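You operate a simulated robot arm through the tools that you are given. There is no shell and no other tool. Be economical: measure what you need, move in short steps, check, and stop when the job is done.

The job below is to be done with a simulated robot arm. You get a single attempt, and the scene is never put back.

Task
Fix number 7 in the teal stand and push the stand onto the yellow mat.
Fine: loosen the silver screw first, then tighten it on the card; the stand ends square on the mat.
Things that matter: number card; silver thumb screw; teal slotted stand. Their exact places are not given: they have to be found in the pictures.

Only the result counts: the job must be done as asked and must still hold three seconds after the hand-in. Knocking over, shifting, dropping, spilling or breaking anything else fails it.

Robot
A 6-joint arm with a two-finger parallel gripper on a trunk, on a base that drives. Base frame: it is fixed to the floor where the robot stands at the start and does not move with it; the origin is under the middle of the robot, x ahead of it, y to its left, z up; the surface under the hand at the start is at about z = 840. Units: mm, degrees, N and s.
With the tool pointing down near the work surface it reaches from about 380 to 900 mm from the robot's upright axis, wherever it stands. Its first joint turns from -115.0 to 115.0 degrees. Places, roughly: silver thumb screw [500, 200, 900]. Payload 3.43 kg.
The TCP is the grasp point between the finger pads, 34 mm short of the fingertips. In the tool frame z runs along the fingers and y along their closing line. The gripper opens to 128 mm. The fingers are 24 mm wide and 12 mm thick; the gripper's body (48 by 130 mm) begins 96 mm behind the TCP.
Orientation is that of the tool frame in the base frame, as [roll, pitch, yaw] about the fixed x, y, z axes, in that order (R = Rz(yaw) Ry(pitch) Rx(roll)). With the fingers straight down and closing along the base's y, the tool's x points along the base's -x, its y along +y and its z along -z.

Tools
- The arm moves only by the tool arm_command. Its argument "motion" is one flat list of numbers, 7 for each row, row after row: the turn, a rotation vector about the tool's x, y, z in degrees, then the shift along the tool's x, y, z in mm, then the opening in per cent of the stroke, from 0 (shut) to 100 (fully open). In form: [wx, wy, wz, dx, dy, dz, hand, wx, wy, wz, dx, dy, dz, hand, ...]. A call has 1 to 12 rows; each row shifts and turns the commanded pose from where the row before left it, along the tool's axes as they then stand. A row lasts 0.2 s, in which the tool goes at most 50 mm and 8.6 degrees; a call with a longer step from one row to the next is refused whole, and so is a gripper value outside its range. A pose out of reach is approached as far as the arm can. The call stops where the force on the tool passes 40 N (or 10 N more than at its start, if that is more) or the arm is blocked; 0.2 s more then pass. The fingers move at their own pace (about 108 mm/s each) and stop on an object; they squeeze with about 23 N. The grip force told is the motor's: it shows also when the fingers shut on nothing. Time passes only in rows, and 0.2 s behind the last, so rows that do not move let the fingers close. The reply holds the time, the measured pose of the TCP, the force on the tool along the base axes, the opening and the grip force, in the units named above and with some noise, with the torque about the TCP (base axes, N m) and any sound that the robot's microphone picked up, and new pictures: "views" is both (left out), scene, wrist or none.
- Cameras (640 x 400 px; columns grow to the right, rows downward): "scene" is now at [46, 195.4, 1304]; the picture's right is [-0.00, -1.00, 0.00], its down [-0.39, 0.00, -0.92] and it looks along [0.92, -0.00, -0.39] (base axes); focal length 261 px, centre (320, 200). "wrist" rides on the gripper at [76, -11, -160] in the tool frame; the picture's right is [0.15, 0.99, 0.00], its down [-0.88, 0.13, -0.46] and it looks along [-0.45, 0.07, 0.89] (tool axes); focal length 234 px, centre (320, 200).
- slide_trunk(by): slides the trunk up (or, below 0, down) by that many mm; the arm and the scene camera ride with it, the base frame stays. It gives what a move gives, with no picture.
- drive_base(legs): drives the robot by 1 to 6 legs, each [ahead, turn to the left] in mm and degrees, along the robot's own axes; the way and the turn of a leg run together, so that a leg with both is an arc; at most 1500 mm and 180 degrees a leg. The arm and the cameras ride along, it lands a little off, and it stops where it bumps. It gives what a move gives, and a new picture of the scene camera.
- head_to(pan, tilt): turns the head with the scene camera to pan (to the left, within 103 degrees either way) and tilt (down, from -29 to 69), counted from straight ahead of the robot. It gives what a move gives, and a new picture of the scene camera.
- point_at(camera, pixels): for up to 12 pixels [column, row] of the newest picture of that camera ("zoom" is the newest enlarged one), the place [x, y, z] in the base frame of the surface seen there, good to about 3 mm. No time passes.
- enlarge(camera, box): a new picture of the part [left, top, right, bottom] of that camera's present view, enlarged. No time passes.
- job_done(): hands the job in; it is judged then, once.

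Work in short steps. Measure before you move; look again where a grasp or a placing could have gone wrong, and mend it. You have 80 turns and 260 pictures in all, those below and enlarged ones among them. Open the gripper and draw the arm clear of the work before you hand the job in, unless the task says otherwise; then end with one line.

The tools are called after "Call:" as name(argument=value, ...) on one line, values as JSON. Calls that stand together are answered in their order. arm_command: Moves the arm, as the interface text tells. Its arguments: {"type":"object","properties":{"motion":{"type":"array","items":{"type":"number"}},"views":{"type":"string","enum":["both","scene","wrist","none"]}},"required":["motion"]} The other tools are called the same way: slide_trunk (by) slides the trunk up or down; drive_base (legs) drives the base; head_to (pan, tilt) turns the head that bears the scene camera; point_at (camera, pixels) gives the place of the surface under pixels of a picture; enlarge (camera, box) takes an enlarged picture of a part of a camera's view; job_done () hands the job in.

At the start:

```text
time_s: 0.0
tool_pos: [462.2, 125.5, 1210.9]
orientation: [-180.0, 0.0, 179.9]
wrist_force: [0.3, 0.3, -0.7]
moment: [0.0, -0.01, 0.01]
gripper_width: 128.0
grip_force: 0.1
trunk travel left (down, up): [-550.0, 240.0]
robot x, y, heading: [0.2, -3.1, -0.0]
head pan, tilt: [-0.2, 23.1]
```

scene: 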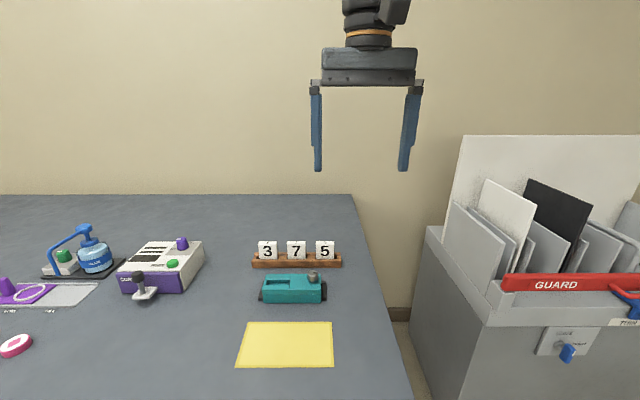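
wrist: 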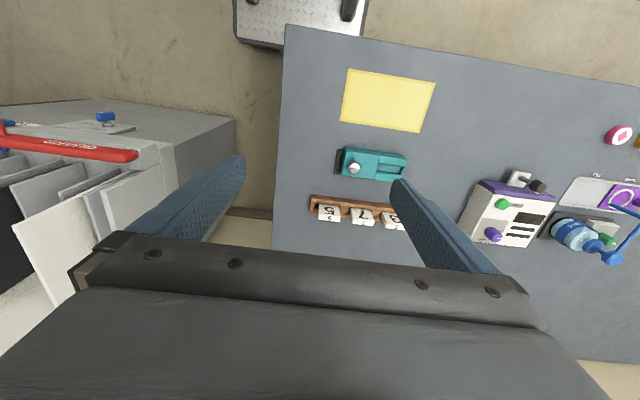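

The scene shows cards 3, 7, 5 in a wooden rack (row 250), the teal stand (293, 288) and the yellow mat (286, 344). I enlarge to look closely.

Call:
enlarge(camera="scene", box=[230, 230, 360, 311])

Call:
enlarge(camera="wrist", box=[290, 130, 450, 230])

Call:
point_at(camera="scene", pixels=[[247, 322], [331, 322], [237, 366], [333, 366], [296, 243], [296, 252], [313, 276], [265, 280], [295, 282], [265, 298], [318, 298], [296, 262]])

```text
4.92 times, centred on (295, 270) of scene
```

zoom: 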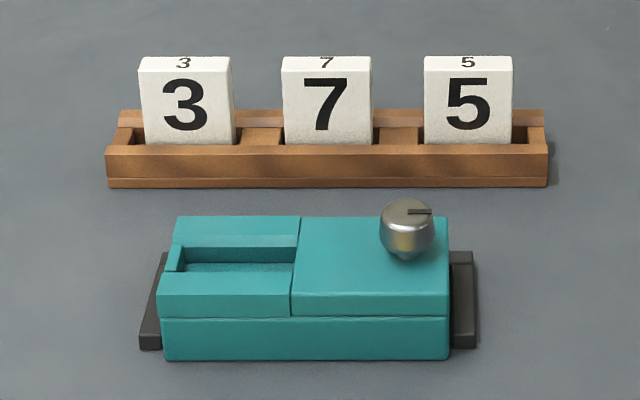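

```text
4.00 times, centred on (370, 180) of wrist
```

zoom: 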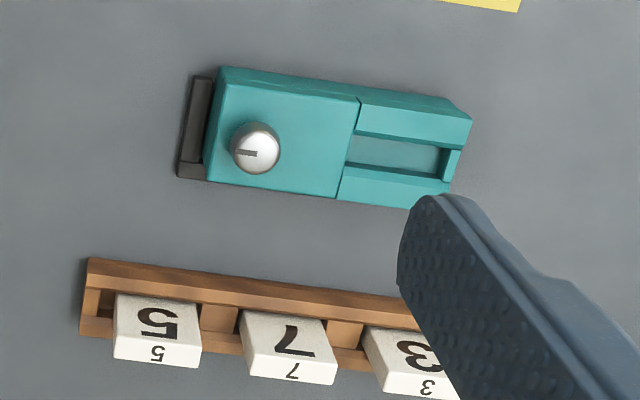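

```text
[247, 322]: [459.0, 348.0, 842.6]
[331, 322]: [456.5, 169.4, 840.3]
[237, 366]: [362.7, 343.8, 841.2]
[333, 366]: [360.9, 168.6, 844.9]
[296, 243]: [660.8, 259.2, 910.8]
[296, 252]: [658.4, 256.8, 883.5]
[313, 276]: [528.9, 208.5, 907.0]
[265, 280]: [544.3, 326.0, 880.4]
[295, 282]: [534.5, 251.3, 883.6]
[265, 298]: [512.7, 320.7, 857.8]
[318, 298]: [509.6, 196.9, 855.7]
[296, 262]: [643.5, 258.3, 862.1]
```

I take geometry of the stand, slot and screw from an enlarged picture.

Call:
enlarge(camera="scene", box=[230, 230, 360, 311])

Call:
point_at(camera="zoom", pixels=[[405, 206], [405, 245], [178, 220], [440, 220], [165, 310], [445, 312], [235, 268], [235, 242], [290, 270], [172, 265], [145, 340], [467, 340]])

Call:
point_at(camera="zoom", pixels=[[286, 60], [368, 60], [286, 70], [368, 70], [287, 140], [370, 140], [325, 135], [325, 158], [325, 185], [260, 130], [260, 118], [465, 260]])

```text
4.92 times, centred on (295, 270) of scene
```

zoom: 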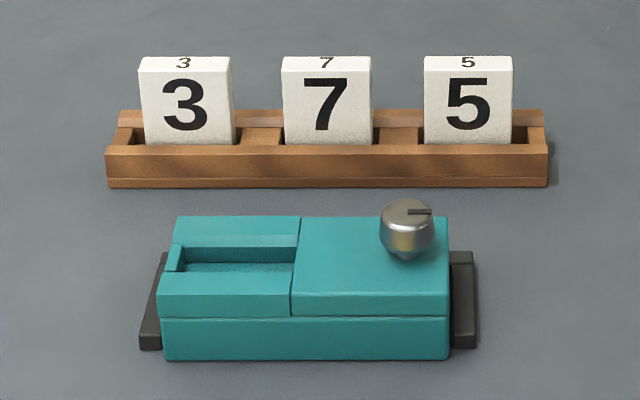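

```text
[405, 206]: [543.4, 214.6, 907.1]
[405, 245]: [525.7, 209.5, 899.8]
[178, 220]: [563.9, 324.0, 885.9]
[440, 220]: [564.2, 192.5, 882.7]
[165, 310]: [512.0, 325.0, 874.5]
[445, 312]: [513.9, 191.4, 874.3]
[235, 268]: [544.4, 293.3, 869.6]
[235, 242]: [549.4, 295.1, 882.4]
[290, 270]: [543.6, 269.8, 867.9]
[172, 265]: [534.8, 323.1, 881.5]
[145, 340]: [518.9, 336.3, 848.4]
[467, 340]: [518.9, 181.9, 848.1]
```

```text
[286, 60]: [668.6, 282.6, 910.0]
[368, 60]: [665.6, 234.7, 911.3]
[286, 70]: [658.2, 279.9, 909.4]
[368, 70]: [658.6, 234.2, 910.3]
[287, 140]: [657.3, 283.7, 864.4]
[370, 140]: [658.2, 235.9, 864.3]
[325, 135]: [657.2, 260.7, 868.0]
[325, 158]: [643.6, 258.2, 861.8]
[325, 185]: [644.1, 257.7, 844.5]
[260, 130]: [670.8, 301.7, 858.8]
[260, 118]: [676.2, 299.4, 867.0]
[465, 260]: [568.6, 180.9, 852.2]
```

I move above the screw (about [538, 211]) with a partly opened gripper for a closer wrist view.

Call:
arm_command(motion=[0, 0, 0, -15.2, 17.2, 38, 60, 0, 0, 0, -15.2, 17.2, 38, 60, 0, 0, 0, -15.2, 17.2, 38, 60, 0, 0, 0, -15.2, 17.2, 38, 60, 0, 0, 0, -15.2, 17.2, 38, 60, 0, 0, 0, 0, 0, 0, 60])

```text
time_s: 1.4
tool_pos: [539.9, 214.3, 1015.4]
orientation: [-180.0, -0.1, -180.0]
wrist_force: [-0.5, 0.2, 0.0]
moment: [0.01, -0.05, -0.04]
gripper_width: 76.7
grip_force: 0.0
trunk travel left (down, up): [-550.0, 240.0]
robot x, y, heading: [4.1, 2.5, 0.2]
head pan, tilt: [-0.2, 23.1]
```

scene: 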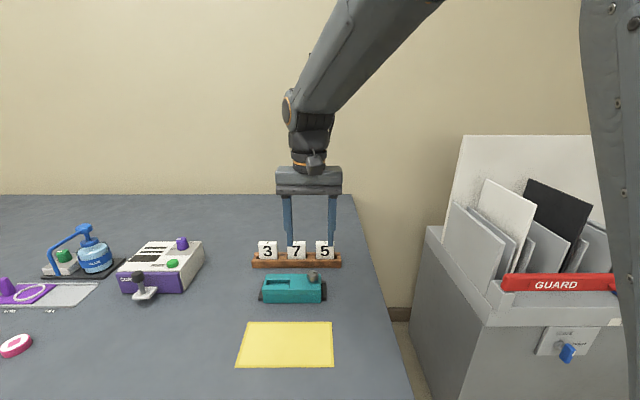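
wrist: 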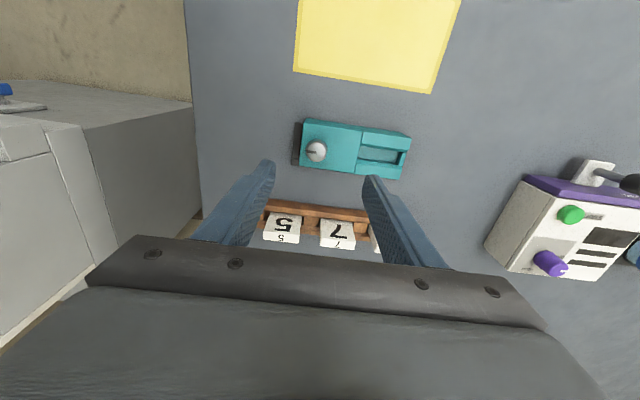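

The wrist picture shows the stand (355, 148) with the screw at (316, 151). I enlarge and measure it.

Call:
enlarge(camera="wrist", box=[280, 105, 424, 195])

Call:
point_at(camera="wrist", pixels=[[316, 150], [306, 150], [327, 151], [316, 143], [370, 145], [370, 161], [385, 154], [365, 153], [400, 155], [303, 122], [409, 136], [305, 160]])

```text
4.44 times, centred on (352, 150) of wrist
```

zoom: 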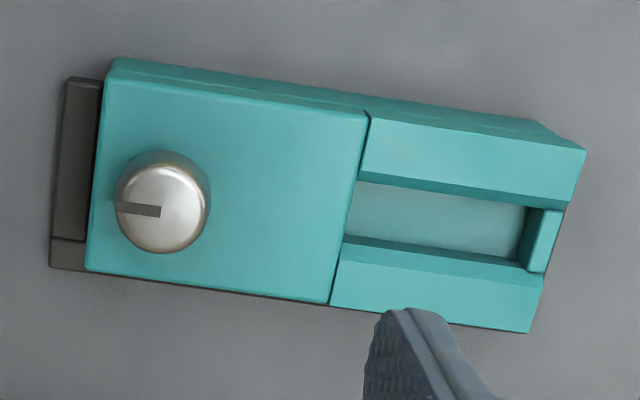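

```text
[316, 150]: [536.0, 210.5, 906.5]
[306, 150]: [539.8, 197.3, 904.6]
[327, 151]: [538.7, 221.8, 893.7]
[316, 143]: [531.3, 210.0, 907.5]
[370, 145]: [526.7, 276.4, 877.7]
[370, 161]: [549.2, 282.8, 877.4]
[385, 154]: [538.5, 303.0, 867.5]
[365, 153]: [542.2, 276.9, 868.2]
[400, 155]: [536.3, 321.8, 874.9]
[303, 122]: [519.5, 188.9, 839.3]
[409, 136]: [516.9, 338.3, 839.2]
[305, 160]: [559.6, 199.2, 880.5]
```

Knob centre is about (538, 210), top 907, radius about 12. I descend so the fingertips stand just above the stand top, then close.

Call:
arm_command(motion=[0, 0, 0, 1, -2, 30, 45, 0, 0, 0, 1, -2, 30, 45, 0, 0, 0, 0, 0, 31, 45, 0, 0, 0, 0, 0, 0, 45])

Call:
enlarge(camera="scene", box=[250, 210, 378, 290])

```text
time_s: 2.4
tool_pos: [537.2, 208.5, 927.4]
orientation: [180.0, 0.1, -180.0]
wrist_force: [-0.9, 0.1, -0.2]
moment: [0.0, -0.03, -0.04]
gripper_width: 57.5
grip_force: 0.2
trunk travel left (down, up): [-550.0, 240.0]
robot x, y, heading: [2.1, -0.9, 0.1]
head pan, tilt: [-0.2, 23.1]
```

scene: 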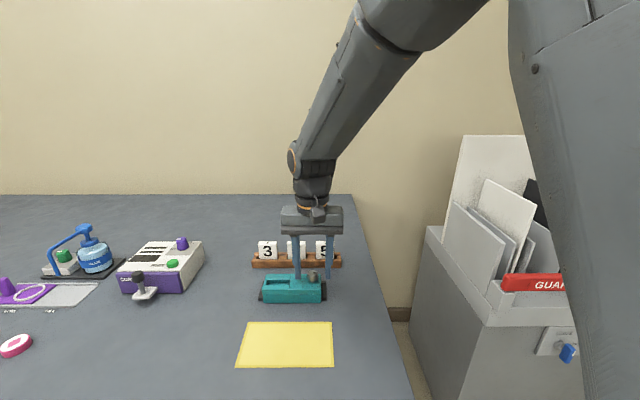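
wrist: 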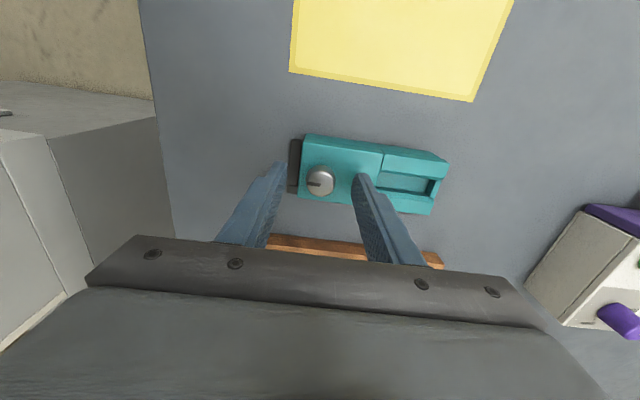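

```text
5.00 times, centred on (314, 250) of scene
```

zoom: 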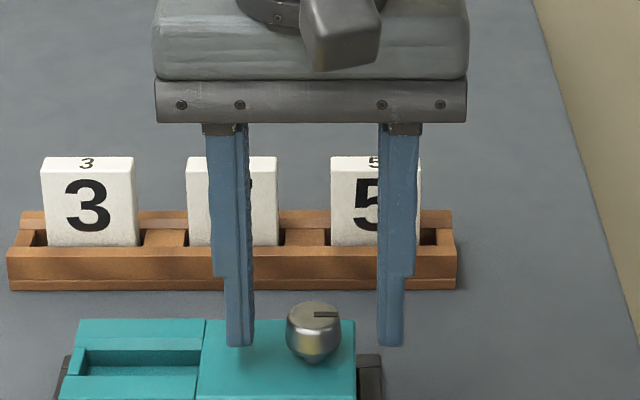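

Fingers straddle the knob. I go 3 mm lower, close, and turn counterclockwise (tool wz negative).

Call:
arm_command(motion=[0, 0, 0, -0.5, 1, 3, 45, 0, 0, 0, 0, 0, 0, 0, 0, 0, 0, 0, 0, 0, 0, 0, 0, 0, 0, 0, 0, 0, 0, 0, -5, 0, 0, 0, 0, 0, 0, -5, 0, 0, 0, 0, 0, 0, -8, 0, 0, 0, 0, 0, 0, -8, 0, 0, 0, 0, 0, 0, 0, 0, 0, 0, 0])

Call:
enlarge(camera="scene", box=[250, 230, 378, 310])

```text
time_s: 4.4
tool_pos: [537.3, 210.0, 926.4]
orientation: [179.9, 0.0, -153.8]
wrist_force: [0.7, -2.7, 3.1]
moment: [-0.12, 0.09, 0.04]
gripper_width: 26.1
grip_force: 22.6
trunk travel left (down, up): [-550.0, 240.0]
robot x, y, heading: [0.2, 1.1, -0.3]
head pan, tilt: [-0.2, 23.1]
```

scene: 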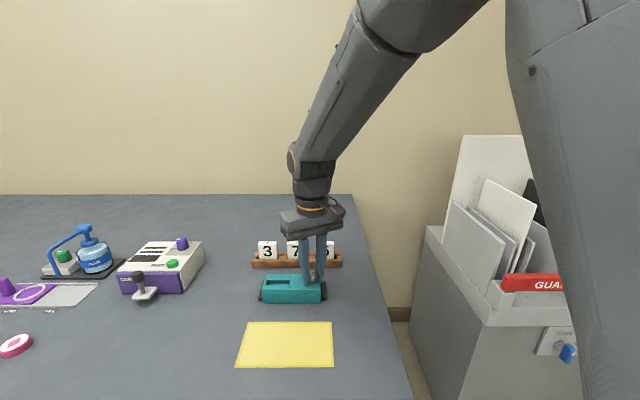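
wrist: 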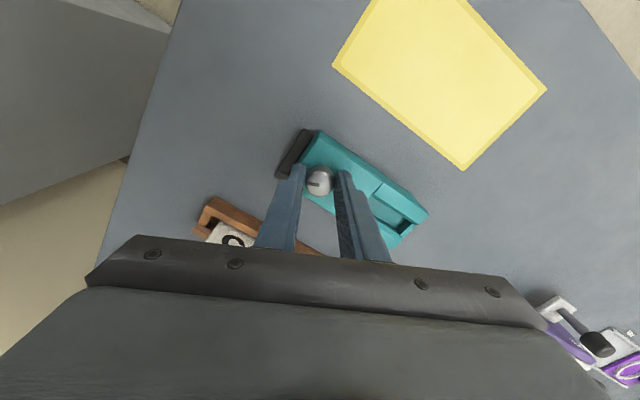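

```text
5.00 times, centred on (314, 270) of scene
```

zoom: 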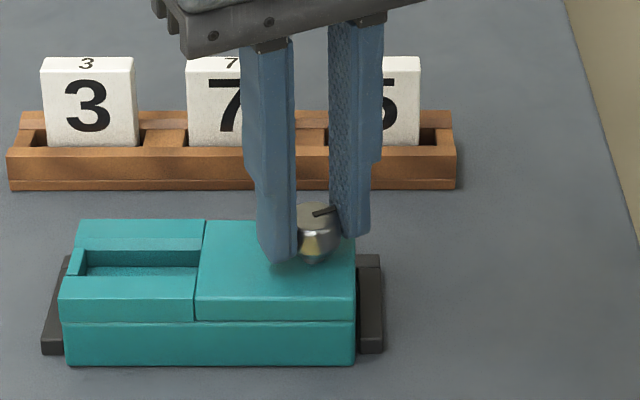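

The knob follows the fingers (mark turned) and the stand hasn't moved. I continue turning.

Call:
arm_command(motion=[0, 0, -8, 0, 0, 0, 0, 0, 0, -8, 0, 0, 0, 0, 0, 0, -8, 0, 0, 0, 0, 0, 0, -8, 0, 0, 0, 0, 0, 0, -8, 0, 0, 0, 0, 0, 0, -8, 0, 0, 0, 0, 0, 0, -8, 0, 0, 0, 0, 0, 0, -8, 0, 0, 0, 0, 0, 0, 0, 0, 0, 0, 0], views="wrist")

Call:
enlarge(camera="scene", box=[250, 230, 378, 310])

```text
time_s: 6.4
tool_pos: [539.9, 210.5, 925.7]
orientation: [180.0, 0.0, -89.9]
wrist_force: [0.7, 1.4, 0.5]
moment: [0.03, 0.01, -0.04]
gripper_width: 25.9
grip_force: 23.4
trunk travel left (down, up): [-550.0, 240.0]
robot x, y, heading: [3.1, 2.7, 0.0]
head pan, tilt: [-0.2, 23.1]
```

wrist: 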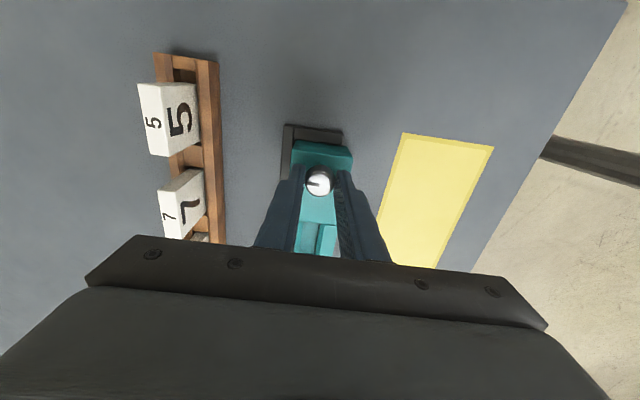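

```text
5.00 times, centred on (314, 270) of scene
```

zoom: 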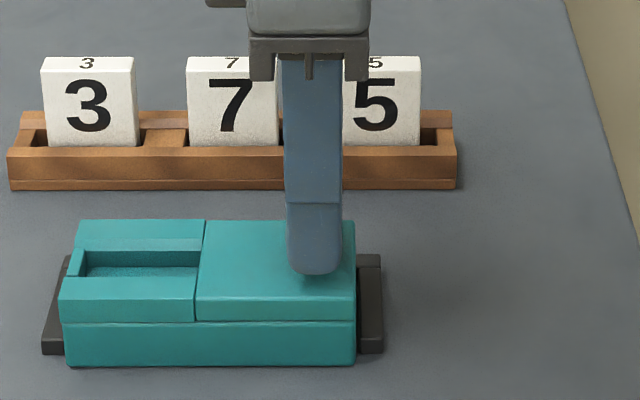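

No resistance, 90° so far. I keep on another 90°.

Call:
arm_command(motion=[0, 0, -8, 0, 0, 0, 0, 0, 0, -8, 0, 0, 0, 0, 0, 0, -8, 0, 0, 0, 0, 0, 0, -8, 0, 0, 0, 0, 0, 0, -8, 0, 0, 0, 0, 0, 0, -8, 0, 0, 0, 0, 0, 0, -8, 0, 0, 0, 0, 0, 0, -8, 0, 0, 0, 0, 0, 0, -8, 0, 0, 0, 0, 0, 0, -8, 0, 0, 0, 0, 0, 0, -8, 0, 0, 0, 0, 0, 0, 0, 0, 0, 0, 0])

Call:
enlarge(camera="scene", box=[250, 230, 378, 310])

```text
time_s: 9.0
tool_pos: [539.1, 210.1, 925.0]
orientation: [-180.0, 0.0, -1.9]
wrist_force: [1.6, 4.9, 0.4]
moment: [0.13, 0.01, -0.11]
gripper_width: 25.8
grip_force: 23.2
trunk travel left (down, up): [-550.0, 240.0]
robot x, y, heading: [-4.5, -1.4, 0.3]
head pan, tilt: [-0.2, 23.1]
```

scene: 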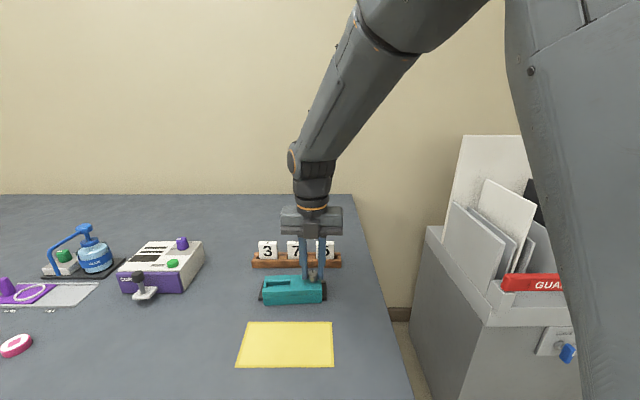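
wrist: 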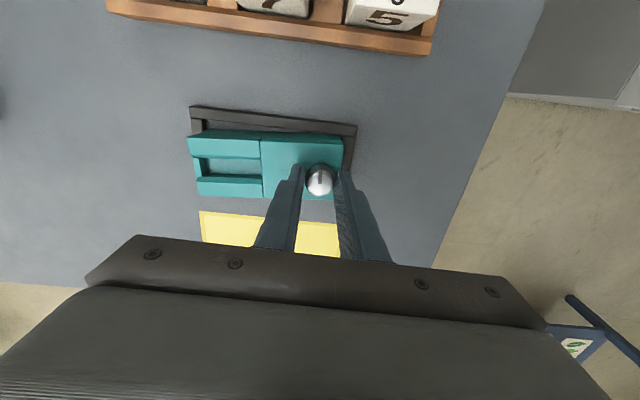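

```text
5.00 times, centred on (314, 270) of scene
```

zoom: 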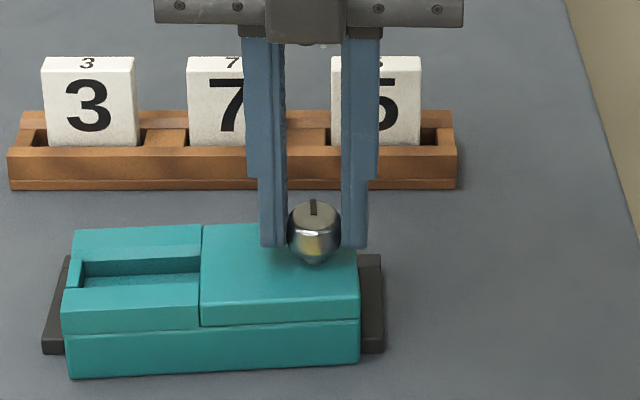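

The mark has turned 90° only and then slipped: the screw is at its open stop, and the stand crept slightly forward out of its U bracket. I release, lift, and turn back to yaw -90 while looking.

Call:
arm_command(motion=[0, 0, 0, 0, 0, 0, 50, 0, 0, 0, 0, 0, 0, 50, 0, 0, 0, 0, 0, -40, 50, 0, 0, 0, 0, 0, -45, 50, 0, 0, 8, 0, 0, -20, 50, 0, 0, 8, 0, 0, 0, 50, 0, 0, 8, 0, 0, 0, 50, 0, 0, 8, 0, 0, 0, 50, 0, 0, 8, 0, 0, 0, 50, 0, 0, 8, 0, 0, 0, 50, 0, 0, 8, 0, 0, 0, 50])

Call:
enlarge(camera="scene", box=[250, 230, 378, 310])

Call:
point_at(camera="zoom", pixels=[[75, 240], [200, 235], [70, 305], [70, 365], [350, 320], [357, 352], [130, 285], [130, 258], [130, 303], [312, 205], [80, 280], [230, 75]])

```text
time_s: 11.4
tool_pos: [538.4, 209.6, 1031.0]
orientation: [-180.0, -0.1, -58.1]
wrist_force: [-0.3, 0.3, -1.0]
moment: [0.0, 0.01, -0.03]
gripper_width: 64.0
grip_force: 0.1
trunk travel left (down, up): [-550.0, 240.0]
robot x, y, heading: [2.2, -1.4, 0.1]
head pan, tilt: [-0.2, 23.1]
```

scene: 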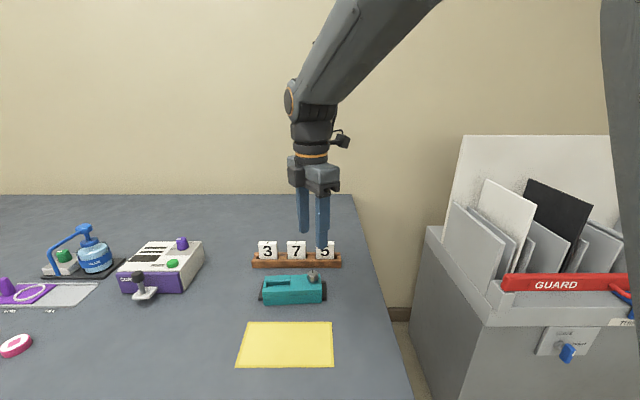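
wrist: 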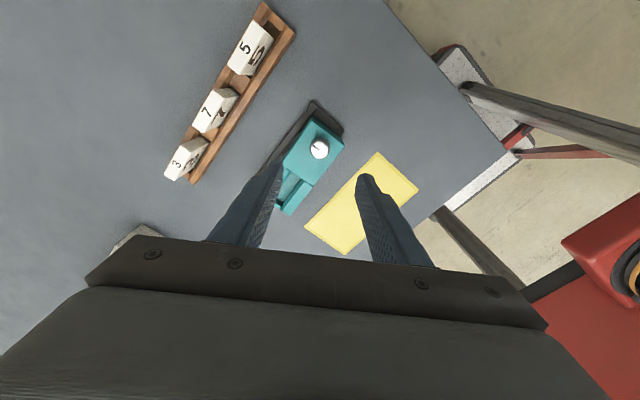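

```text
5.00 times, centred on (314, 270) of scene
```

zoom: 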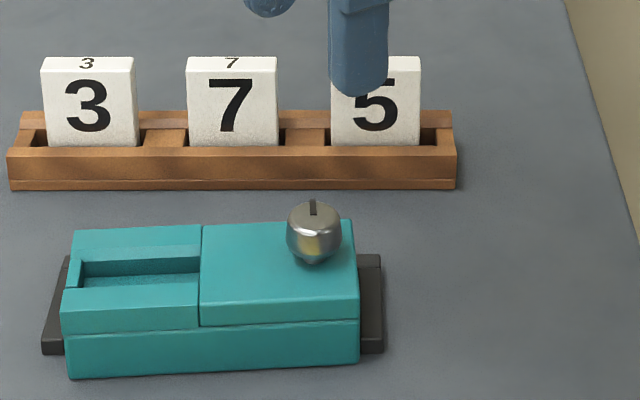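

```text
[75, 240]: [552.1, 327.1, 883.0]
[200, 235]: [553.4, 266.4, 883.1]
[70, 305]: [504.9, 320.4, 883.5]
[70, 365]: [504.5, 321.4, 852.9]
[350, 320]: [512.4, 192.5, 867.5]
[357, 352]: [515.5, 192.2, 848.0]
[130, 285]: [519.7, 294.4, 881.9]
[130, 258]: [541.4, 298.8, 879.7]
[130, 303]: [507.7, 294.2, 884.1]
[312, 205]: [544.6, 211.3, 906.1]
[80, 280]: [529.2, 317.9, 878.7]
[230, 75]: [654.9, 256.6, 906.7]
```

The stand is turned about 4° (front edge from x 505 at y 321 to 513 at y 192). I'll square it by gripping its body front and back at y≈242 with the gripper at yaw -90; first I go there above it.

Call:
arm_command(motion=[0, 0, 8, 0, 0, 0, 65, 0, 0, 8, 0, 0, 0, 65, 0, 0, 8, 0, 0, 0, 65, 0, 0, 7.9, 0, 0, 0, 65, 0, 0, 0, -32, 2, 30, 65, 0, 0, 0, 0, 0, 30, 65, 0, 0, 0, 0, 0, 0, 65])

Call:
enlarge(camera="scene", box=[250, 230, 378, 310])

```text
time_s: 13.0
tool_pos: [535.1, 240.6, 972.1]
orientation: [-180.0, 0.0, -89.8]
wrist_force: [0.1, 0.3, -0.7]
moment: [0.04, -0.03, 0.0]
gripper_width: 83.3
grip_force: 0.1
trunk travel left (down, up): [-550.0, 240.0]
robot x, y, heading: [-1.8, 0.6, 0.2]
head pan, tilt: [-0.2, 23.1]
```

scene: 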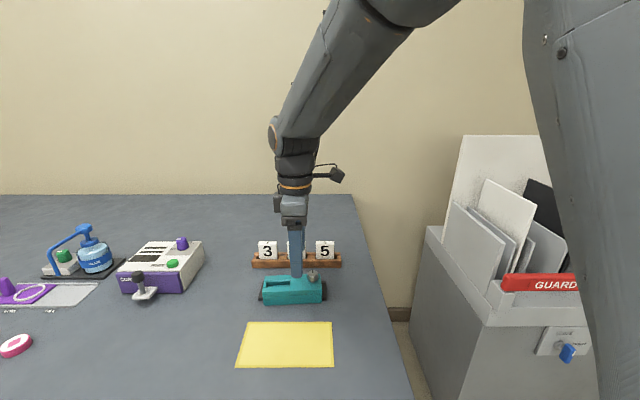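
wrist: 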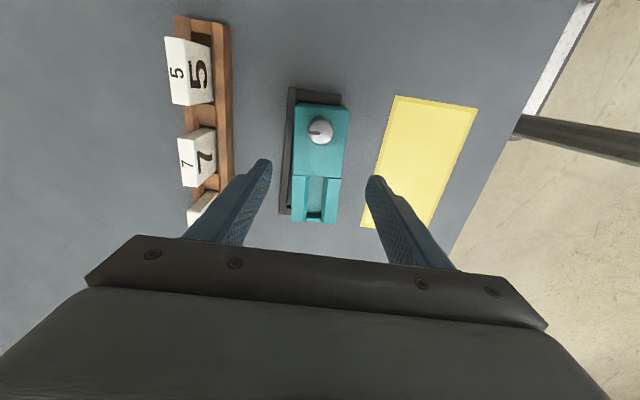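

```text
5.00 times, centred on (314, 270) of scene
```

zoom: 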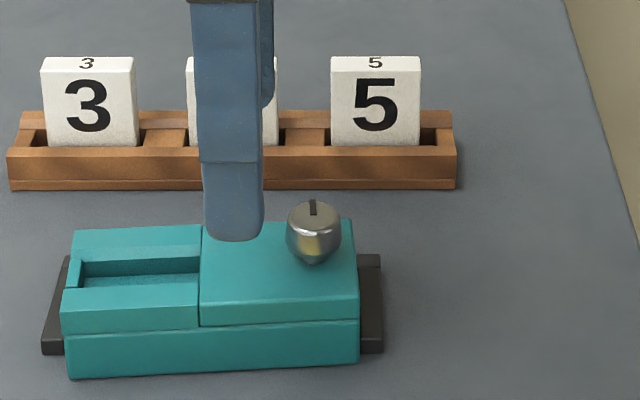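

Position is good. I descend 80 mm, close on the body, nudge it +x 3 mm back to the bracket, and open again.

Call:
arm_command(motion=[0, 0, 0, 0, 0, 40, 65, 0, 0, 0, 0, 0, 40, 65, 0, 0, 0, 0, 0, 0, 30, 0, 0, 0, 0, 0, 0, 30, 0, 0, 0, 0, 0, 0, 30, 0, 0, 0, 0, -3, 0, 30, 0, 0, 0, 0, 0, 0, 30])

Call:
enlarge(camera="scene", box=[250, 230, 378, 310])

```text
time_s: 14.6
tool_pos: [537.7, 241.8, 889.9]
orientation: [-180.0, 0.0, -89.8]
wrist_force: [-0.1, 0.1, 0.6]
moment: [-0.07, -0.02, -0.01]
gripper_width: 56.1
grip_force: 23.4
trunk travel left (down, up): [-550.0, 240.0]
robot x, y, heading: [-1.2, 1.1, 0.2]
head pan, tilt: [-0.2, 23.1]
```

scene: 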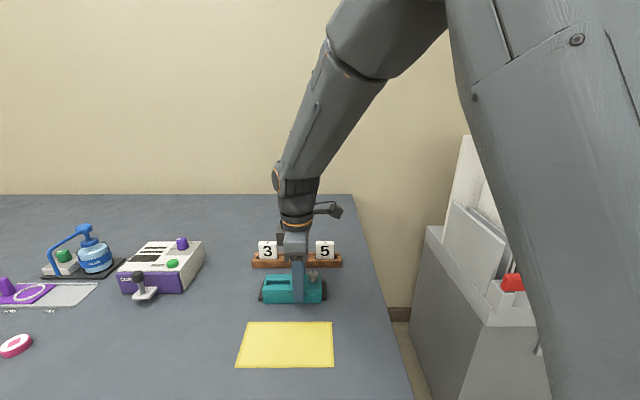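
wrist: 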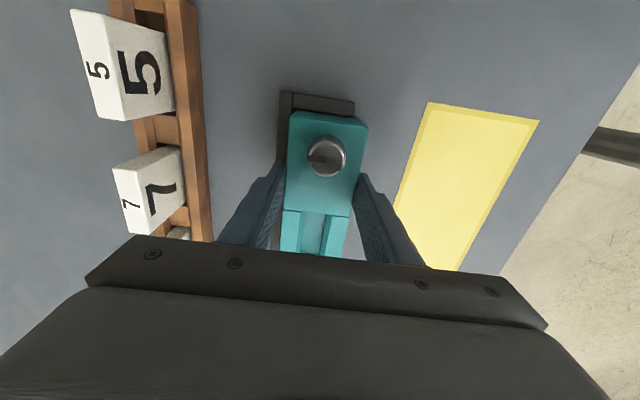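

```text
5.00 times, centred on (314, 270) of scene
```

zoom: 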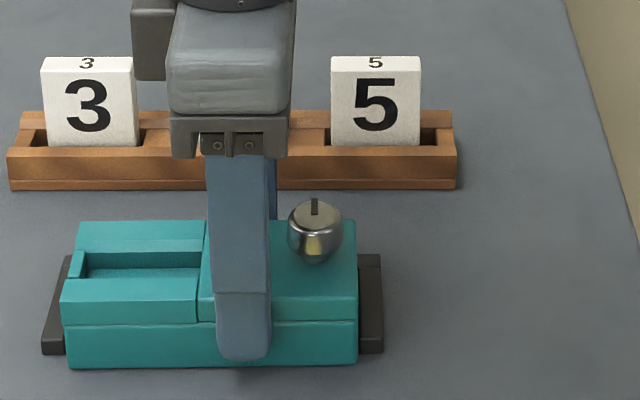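

The stand is squared and seated (56 mm grip). I open, lift, and go above card 7 at about (665, 259).

Call:
arm_command(motion=[0, 0, 0, 0, 0, 0, 65, 0, 0, 0, 0, 0, 0, 65, 0, 0, 0, 0, 0, -45, 60, 0, 0, 0, 0, 0, -45, 50, 0, 0, 0, 0, 0, -30, 50, 0, 0, 0, -6, -43, 0, 50, 0, 0, 0, -6, -43, 0, 50, 0, 0, 0, -5, -41, 0, 50, 0, 0, 0, 0, 0, 0, 50])

Call:
enlarge(camera="scene", box=[230, 230, 358, 310])

Call:
enlarge(camera="wrist", box=[240, 80, 400, 180])

```text
time_s: 16.6
tool_pos: [666.4, 259.6, 1010.4]
orientation: [179.9, 0.0, -90.0]
wrist_force: [0.8, 0.3, 0.3]
moment: [-0.01, 0.01, 0.0]
gripper_width: 64.1
grip_force: 0.1
trunk travel left (down, up): [-550.0, 240.0]
robot x, y, heading: [-1.2, -0.9, -0.0]
head pan, tilt: [-0.2, 23.1]
```

scene: 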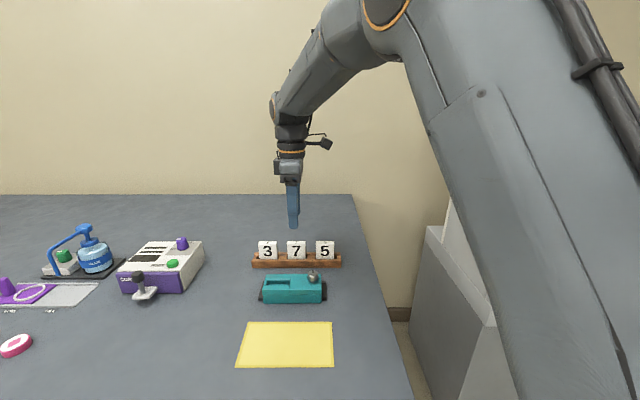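
wrist: 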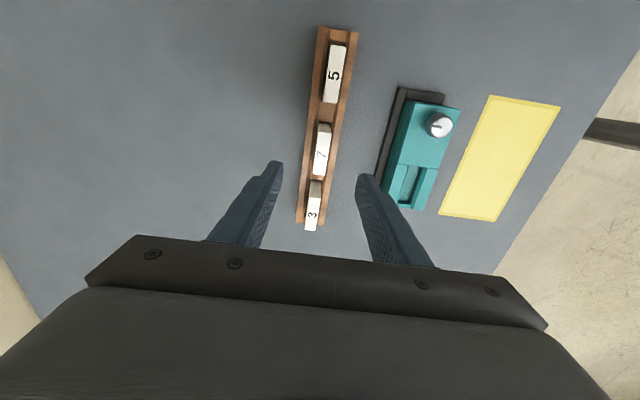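

```text
5.00 times, centred on (294, 270) of scene
```

zoom: 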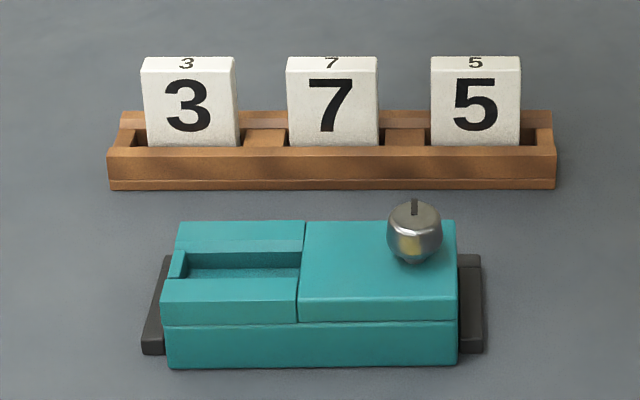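

```text
4.00 times, centred on (320, 130) of wrist
```

zoom: 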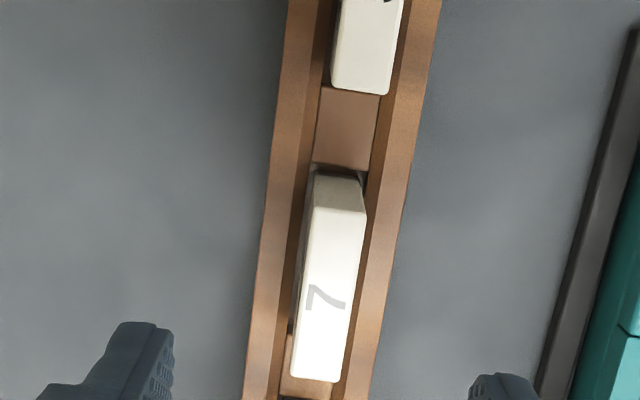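

I measure card 7's top and the slot precisely.

Call:
point_at(camera="zoom", pixels=[[310, 215], [362, 215], [296, 365], [338, 372], [330, 280], [305, 280], [353, 280], [300, 335]])

Call:
enlarge(camera="wrist", box=[376, 110, 472, 220])

Call:
enlarge(camera="scene", box=[256, 265, 336, 315])

Call:
point_at(camera="zoom", pixels=[[100, 79], [100, 97], [100, 110], [100, 122], [100, 150], [200, 84], [200, 122], [230, 100], [60, 110], [50, 60], [305, 60], [150, 113]])

```text
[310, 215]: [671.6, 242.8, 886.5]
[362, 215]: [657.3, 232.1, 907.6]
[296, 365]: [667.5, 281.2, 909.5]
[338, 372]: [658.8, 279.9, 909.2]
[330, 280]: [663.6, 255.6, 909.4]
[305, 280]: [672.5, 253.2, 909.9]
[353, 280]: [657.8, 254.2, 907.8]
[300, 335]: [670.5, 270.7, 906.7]
```

```text
3.64 times, centred on (424, 165) of wrist
```

zoom: 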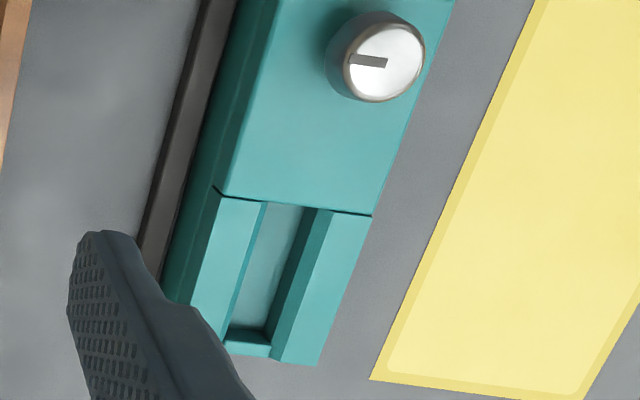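

```text
8.00 times, centred on (296, 290) of scene
```

zoom: 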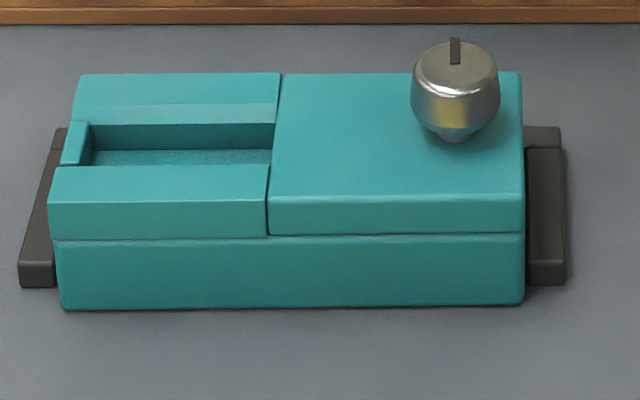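

```text
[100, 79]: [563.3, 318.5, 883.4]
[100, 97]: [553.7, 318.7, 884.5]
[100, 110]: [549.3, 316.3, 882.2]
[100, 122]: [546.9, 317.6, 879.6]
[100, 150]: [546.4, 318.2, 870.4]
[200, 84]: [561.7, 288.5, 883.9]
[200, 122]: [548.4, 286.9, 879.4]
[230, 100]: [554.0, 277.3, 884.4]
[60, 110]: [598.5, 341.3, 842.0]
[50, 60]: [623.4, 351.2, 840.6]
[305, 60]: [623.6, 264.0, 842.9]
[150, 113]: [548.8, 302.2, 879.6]
```

I measure slot walls from the wrist view.

Call:
enlarge(camera="wrist", box=[388, 155, 452, 215])

Call:
point_at(camera="wrist", pixels=[[404, 180], [409, 180], [413, 180], [416, 180], [419, 180], [422, 180], [425, 180], [430, 180], [401, 180], [413, 168], [402, 200], [404, 206]])

```text
6.67 times, centred on (420, 185) of wrist
```

zoom: 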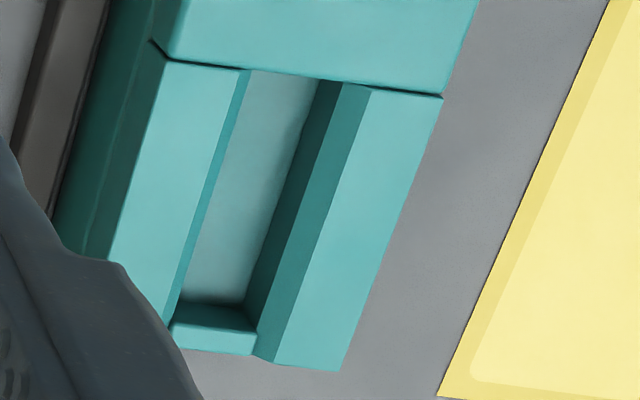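

```text
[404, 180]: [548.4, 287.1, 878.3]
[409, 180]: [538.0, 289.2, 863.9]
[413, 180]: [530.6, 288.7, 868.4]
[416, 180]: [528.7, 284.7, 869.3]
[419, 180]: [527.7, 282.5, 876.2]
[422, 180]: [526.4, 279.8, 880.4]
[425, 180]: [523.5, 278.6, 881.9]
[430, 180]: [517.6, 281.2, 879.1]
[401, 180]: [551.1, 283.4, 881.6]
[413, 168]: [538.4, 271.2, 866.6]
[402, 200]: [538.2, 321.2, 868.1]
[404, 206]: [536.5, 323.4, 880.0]
```

Slot: x 529–547, y ≈264–320, floor z ≈867, so centre (538, 292). I descend on card 7 to TCP z ≈913 and close.

Call:
arm_command(motion=[0, 0, 0, 0, 1, 33, 50, 0, 0, 0, 0, 0, 33, 50, 0, 0, 0, 0, 0, 31, 50, 0, 0, 0, 0, 0, 0, 0, 0, 0, 0, 0, 0, 0, 0, 0, 0, 0, 0, 0, 0, 0, 0, 0, 0, 0, 0, 0, 0])

Call:
enlarge(camera="scene", box=[230, 210, 358, 290])

```text
time_s: 18.2
tool_pos: [665.4, 259.6, 914.8]
orientation: [179.9, 0.0, -89.9]
wrist_force: [0.0, 0.5, 0.3]
moment: [-0.03, 0.02, -0.04]
gripper_width: 14.1
grip_force: 23.1
trunk travel left (down, up): [-550.0, 240.0]
robot x, y, heading: [1.7, -2.3, -0.0]
head pan, tilt: [-0.2, 23.1]
```

scene: 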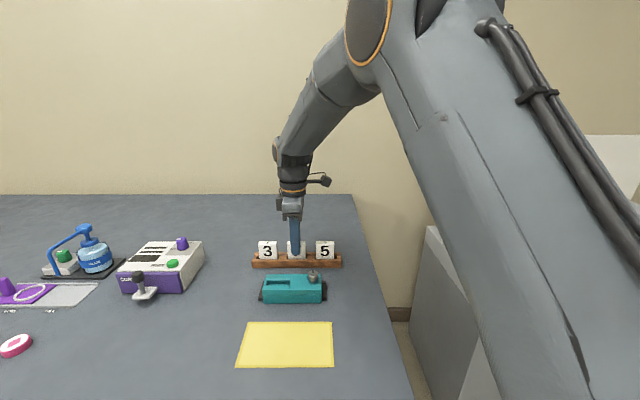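
wrist: 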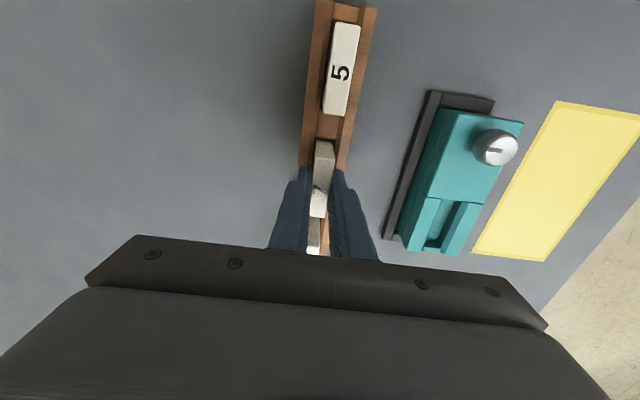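

```text
5.00 times, centred on (294, 250) of scene
```

zoom: 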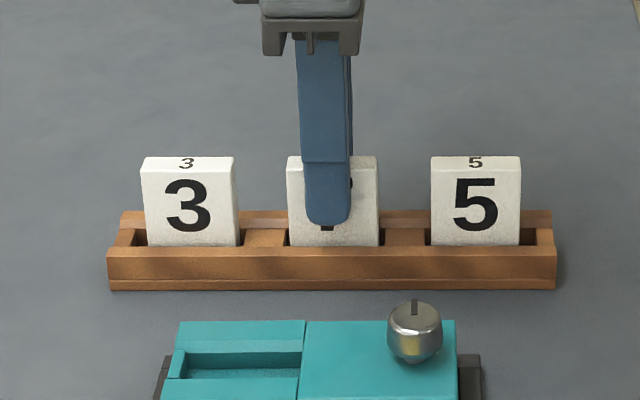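

Gripped at 14.1 mm. I lift 95 mm straight up and carry it above the slot.

Call:
arm_command(motion=[0, 0, 0, 0, 0, -30, 0, 0, 0, 0, 0, 0, -35, 0, 0, 0, 0, 0, 0, -30, 0, 0, 0, 0, -8, 32, 0, 0, 0, 0, 0, -8, 32, 0, 0, 0, 0, 0, -8, 32, 0, 0, 0, 0, 0, -9, 31.4, 0, 0, 0, 0, 0, 0, 0, 0, 0])

Call:
enlarge(camera="scene", box=[230, 210, 358, 290])

Call:
enlarge(camera="wrist", box=[240, 80, 400, 260])

```text
time_s: 20.0
tool_pos: [539.6, 289.7, 1007.5]
orientation: [-180.0, -0.1, -90.0]
wrist_force: [0.8, -0.4, -0.5]
moment: [-0.02, -0.02, 0.01]
gripper_width: 14.3
grip_force: 22.8
trunk travel left (down, up): [-550.0, 240.0]
robot x, y, heading: [-0.3, 0.3, 0.3]
head pan, tilt: [-0.2, 23.1]
```

scene: 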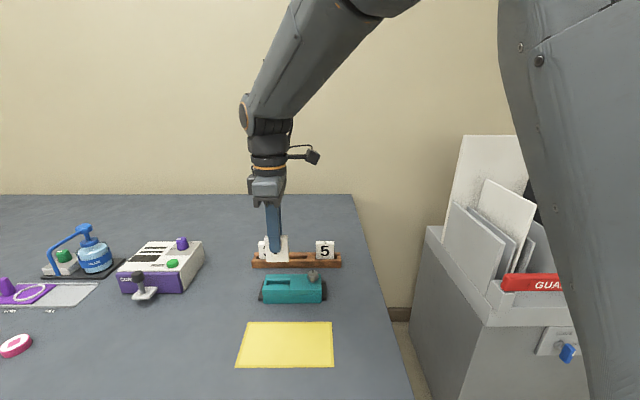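
wrist: 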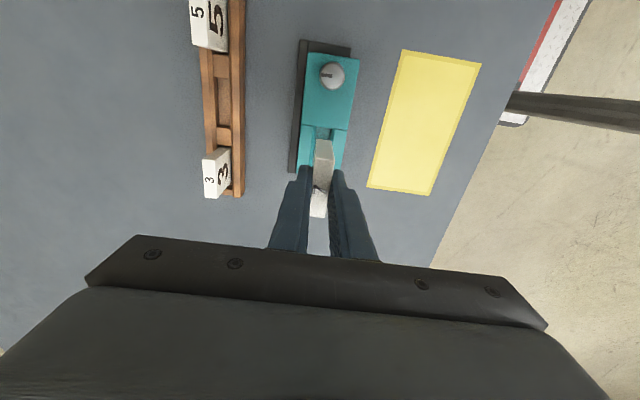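

```text
5.00 times, centred on (294, 250) of scene
```

zoom: 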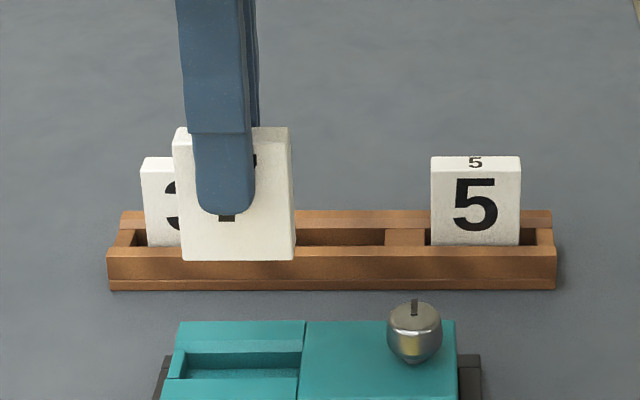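

```text
2.22 times, centred on (320, 170) of wrist
```

zoom: 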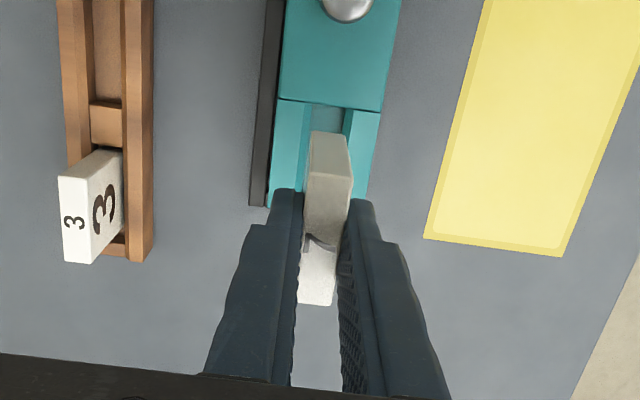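

I measure the held card's bottom and side edges.

Call:
enlarge(camera="scene", box=[230, 210, 358, 290])

Call:
point_at(camera="zoom", pixels=[[184, 257], [292, 257], [240, 257], [178, 140], [289, 140], [240, 235], [185, 235], [290, 235], [285, 132]])

```text
5.00 times, centred on (294, 250) of scene
```

zoom: 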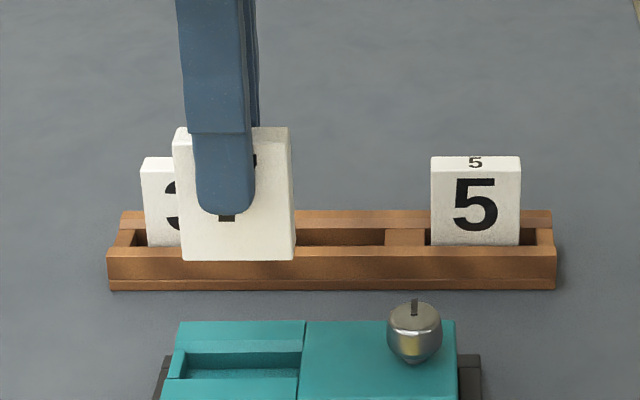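

```text
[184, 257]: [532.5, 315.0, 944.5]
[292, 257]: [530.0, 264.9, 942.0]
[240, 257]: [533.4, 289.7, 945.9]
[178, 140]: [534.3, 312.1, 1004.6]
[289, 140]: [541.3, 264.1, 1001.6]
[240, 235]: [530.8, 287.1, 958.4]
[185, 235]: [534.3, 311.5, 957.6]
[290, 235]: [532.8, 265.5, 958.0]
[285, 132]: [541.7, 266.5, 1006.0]
```

Card bottom is z 943, centre (539.5, 289). I shift (-1.5, +3) and lower to just above the slot's top first.

Call:
arm_command(motion=[0, 0, 0, -3, 1.5, 20, 0, 0, 0, 0, 0, 0, 20, 0, 0, 0, 0, 0, 0, 14, 0, 0, 0, 0, 0, 0, 0, 0])

Call:
enlarge(camera="scene", box=[246, 240, 342, 300])

Call:
enlarge(camera="wrist", box=[260, 60, 400, 220])

```text
time_s: 21.0
tool_pos: [536.6, 293.1, 955.1]
orientation: [180.0, -0.1, -90.0]
wrist_force: [0.1, -0.1, -1.4]
moment: [0.01, -0.01, -0.03]
gripper_width: 14.0
grip_force: 22.7
trunk travel left (down, up): [-550.0, 240.0]
robot x, y, heading: [1.0, 0.5, 0.0]
head pan, tilt: [-0.2, 23.1]
```

scene: 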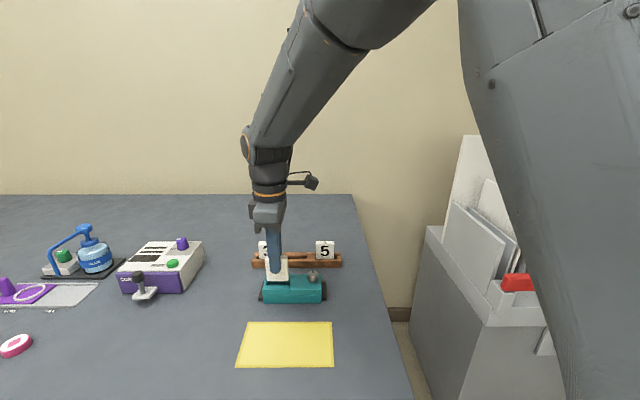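
wrist: 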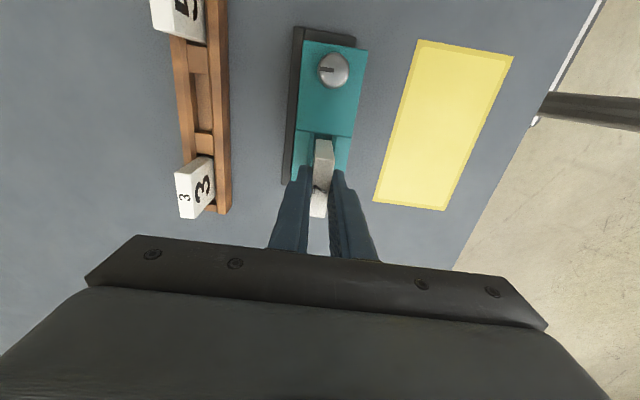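

```text
6.67 times, centred on (294, 270) of scene
```

zoom: 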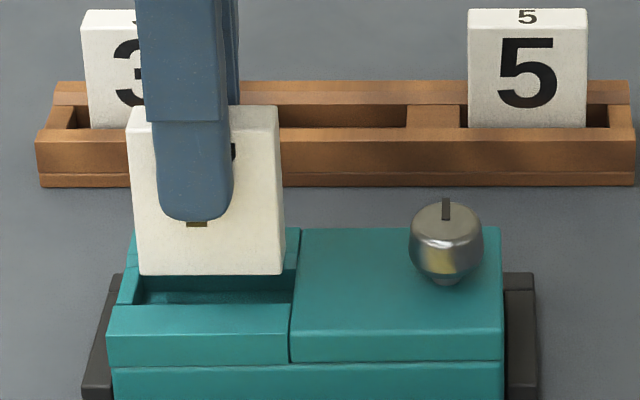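

```text
2.50 times, centred on (330, 140) of wrist
```

zoom: 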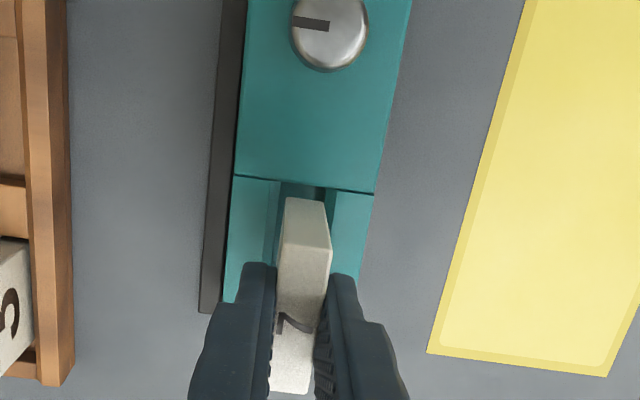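

The card lines up over the slot; I lower the remaining ~25 mm with a slight -1 mm y correction, watching force.

Call:
arm_command(motion=[0, 0, 0, 1, -0.7, 8, 0, 0, 0, 0, 0, 0, 8, 0, 0, 0, 0, 0, 0, 5, 0, 0, 0, 0, 0, 0, 4, 0, 0, 0, 0, 0, 0, 0, 0])

Call:
enlarge(camera="scene", box=[246, 240, 342, 300])

```text
time_s: 22.2
tool_pos: [537.2, 292.0, 932.2]
orientation: [-179.7, 0.1, -89.9]
wrist_force: [-2.8, -0.3, 19.6]
moment: [0.0, 0.1, 0.0]
gripper_width: 14.4
grip_force: 23.1
trunk travel left (down, up): [-550.0, 240.0]
robot x, y, heading: [-0.4, 0.5, -0.1]
head pan, tilt: [-0.2, 23.1]
```

scene: 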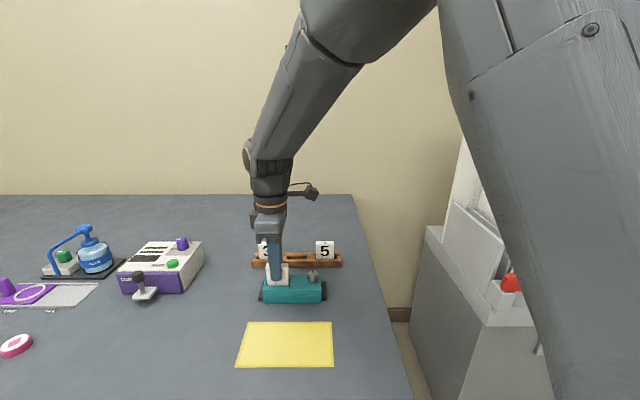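
wrist: 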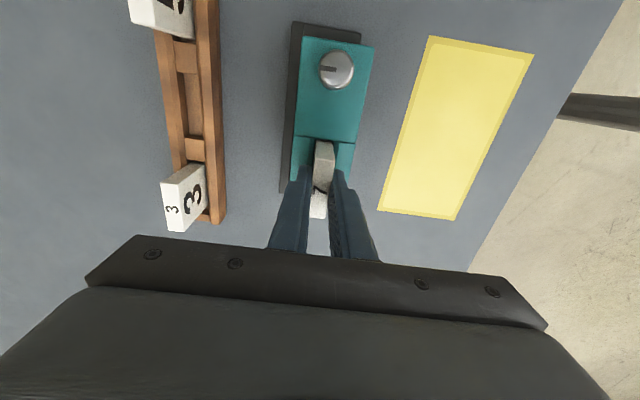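

```text
6.67 times, centred on (294, 270) of scene
```

zoom: 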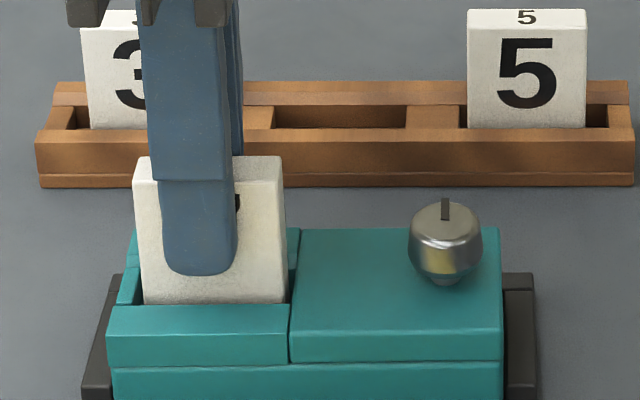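

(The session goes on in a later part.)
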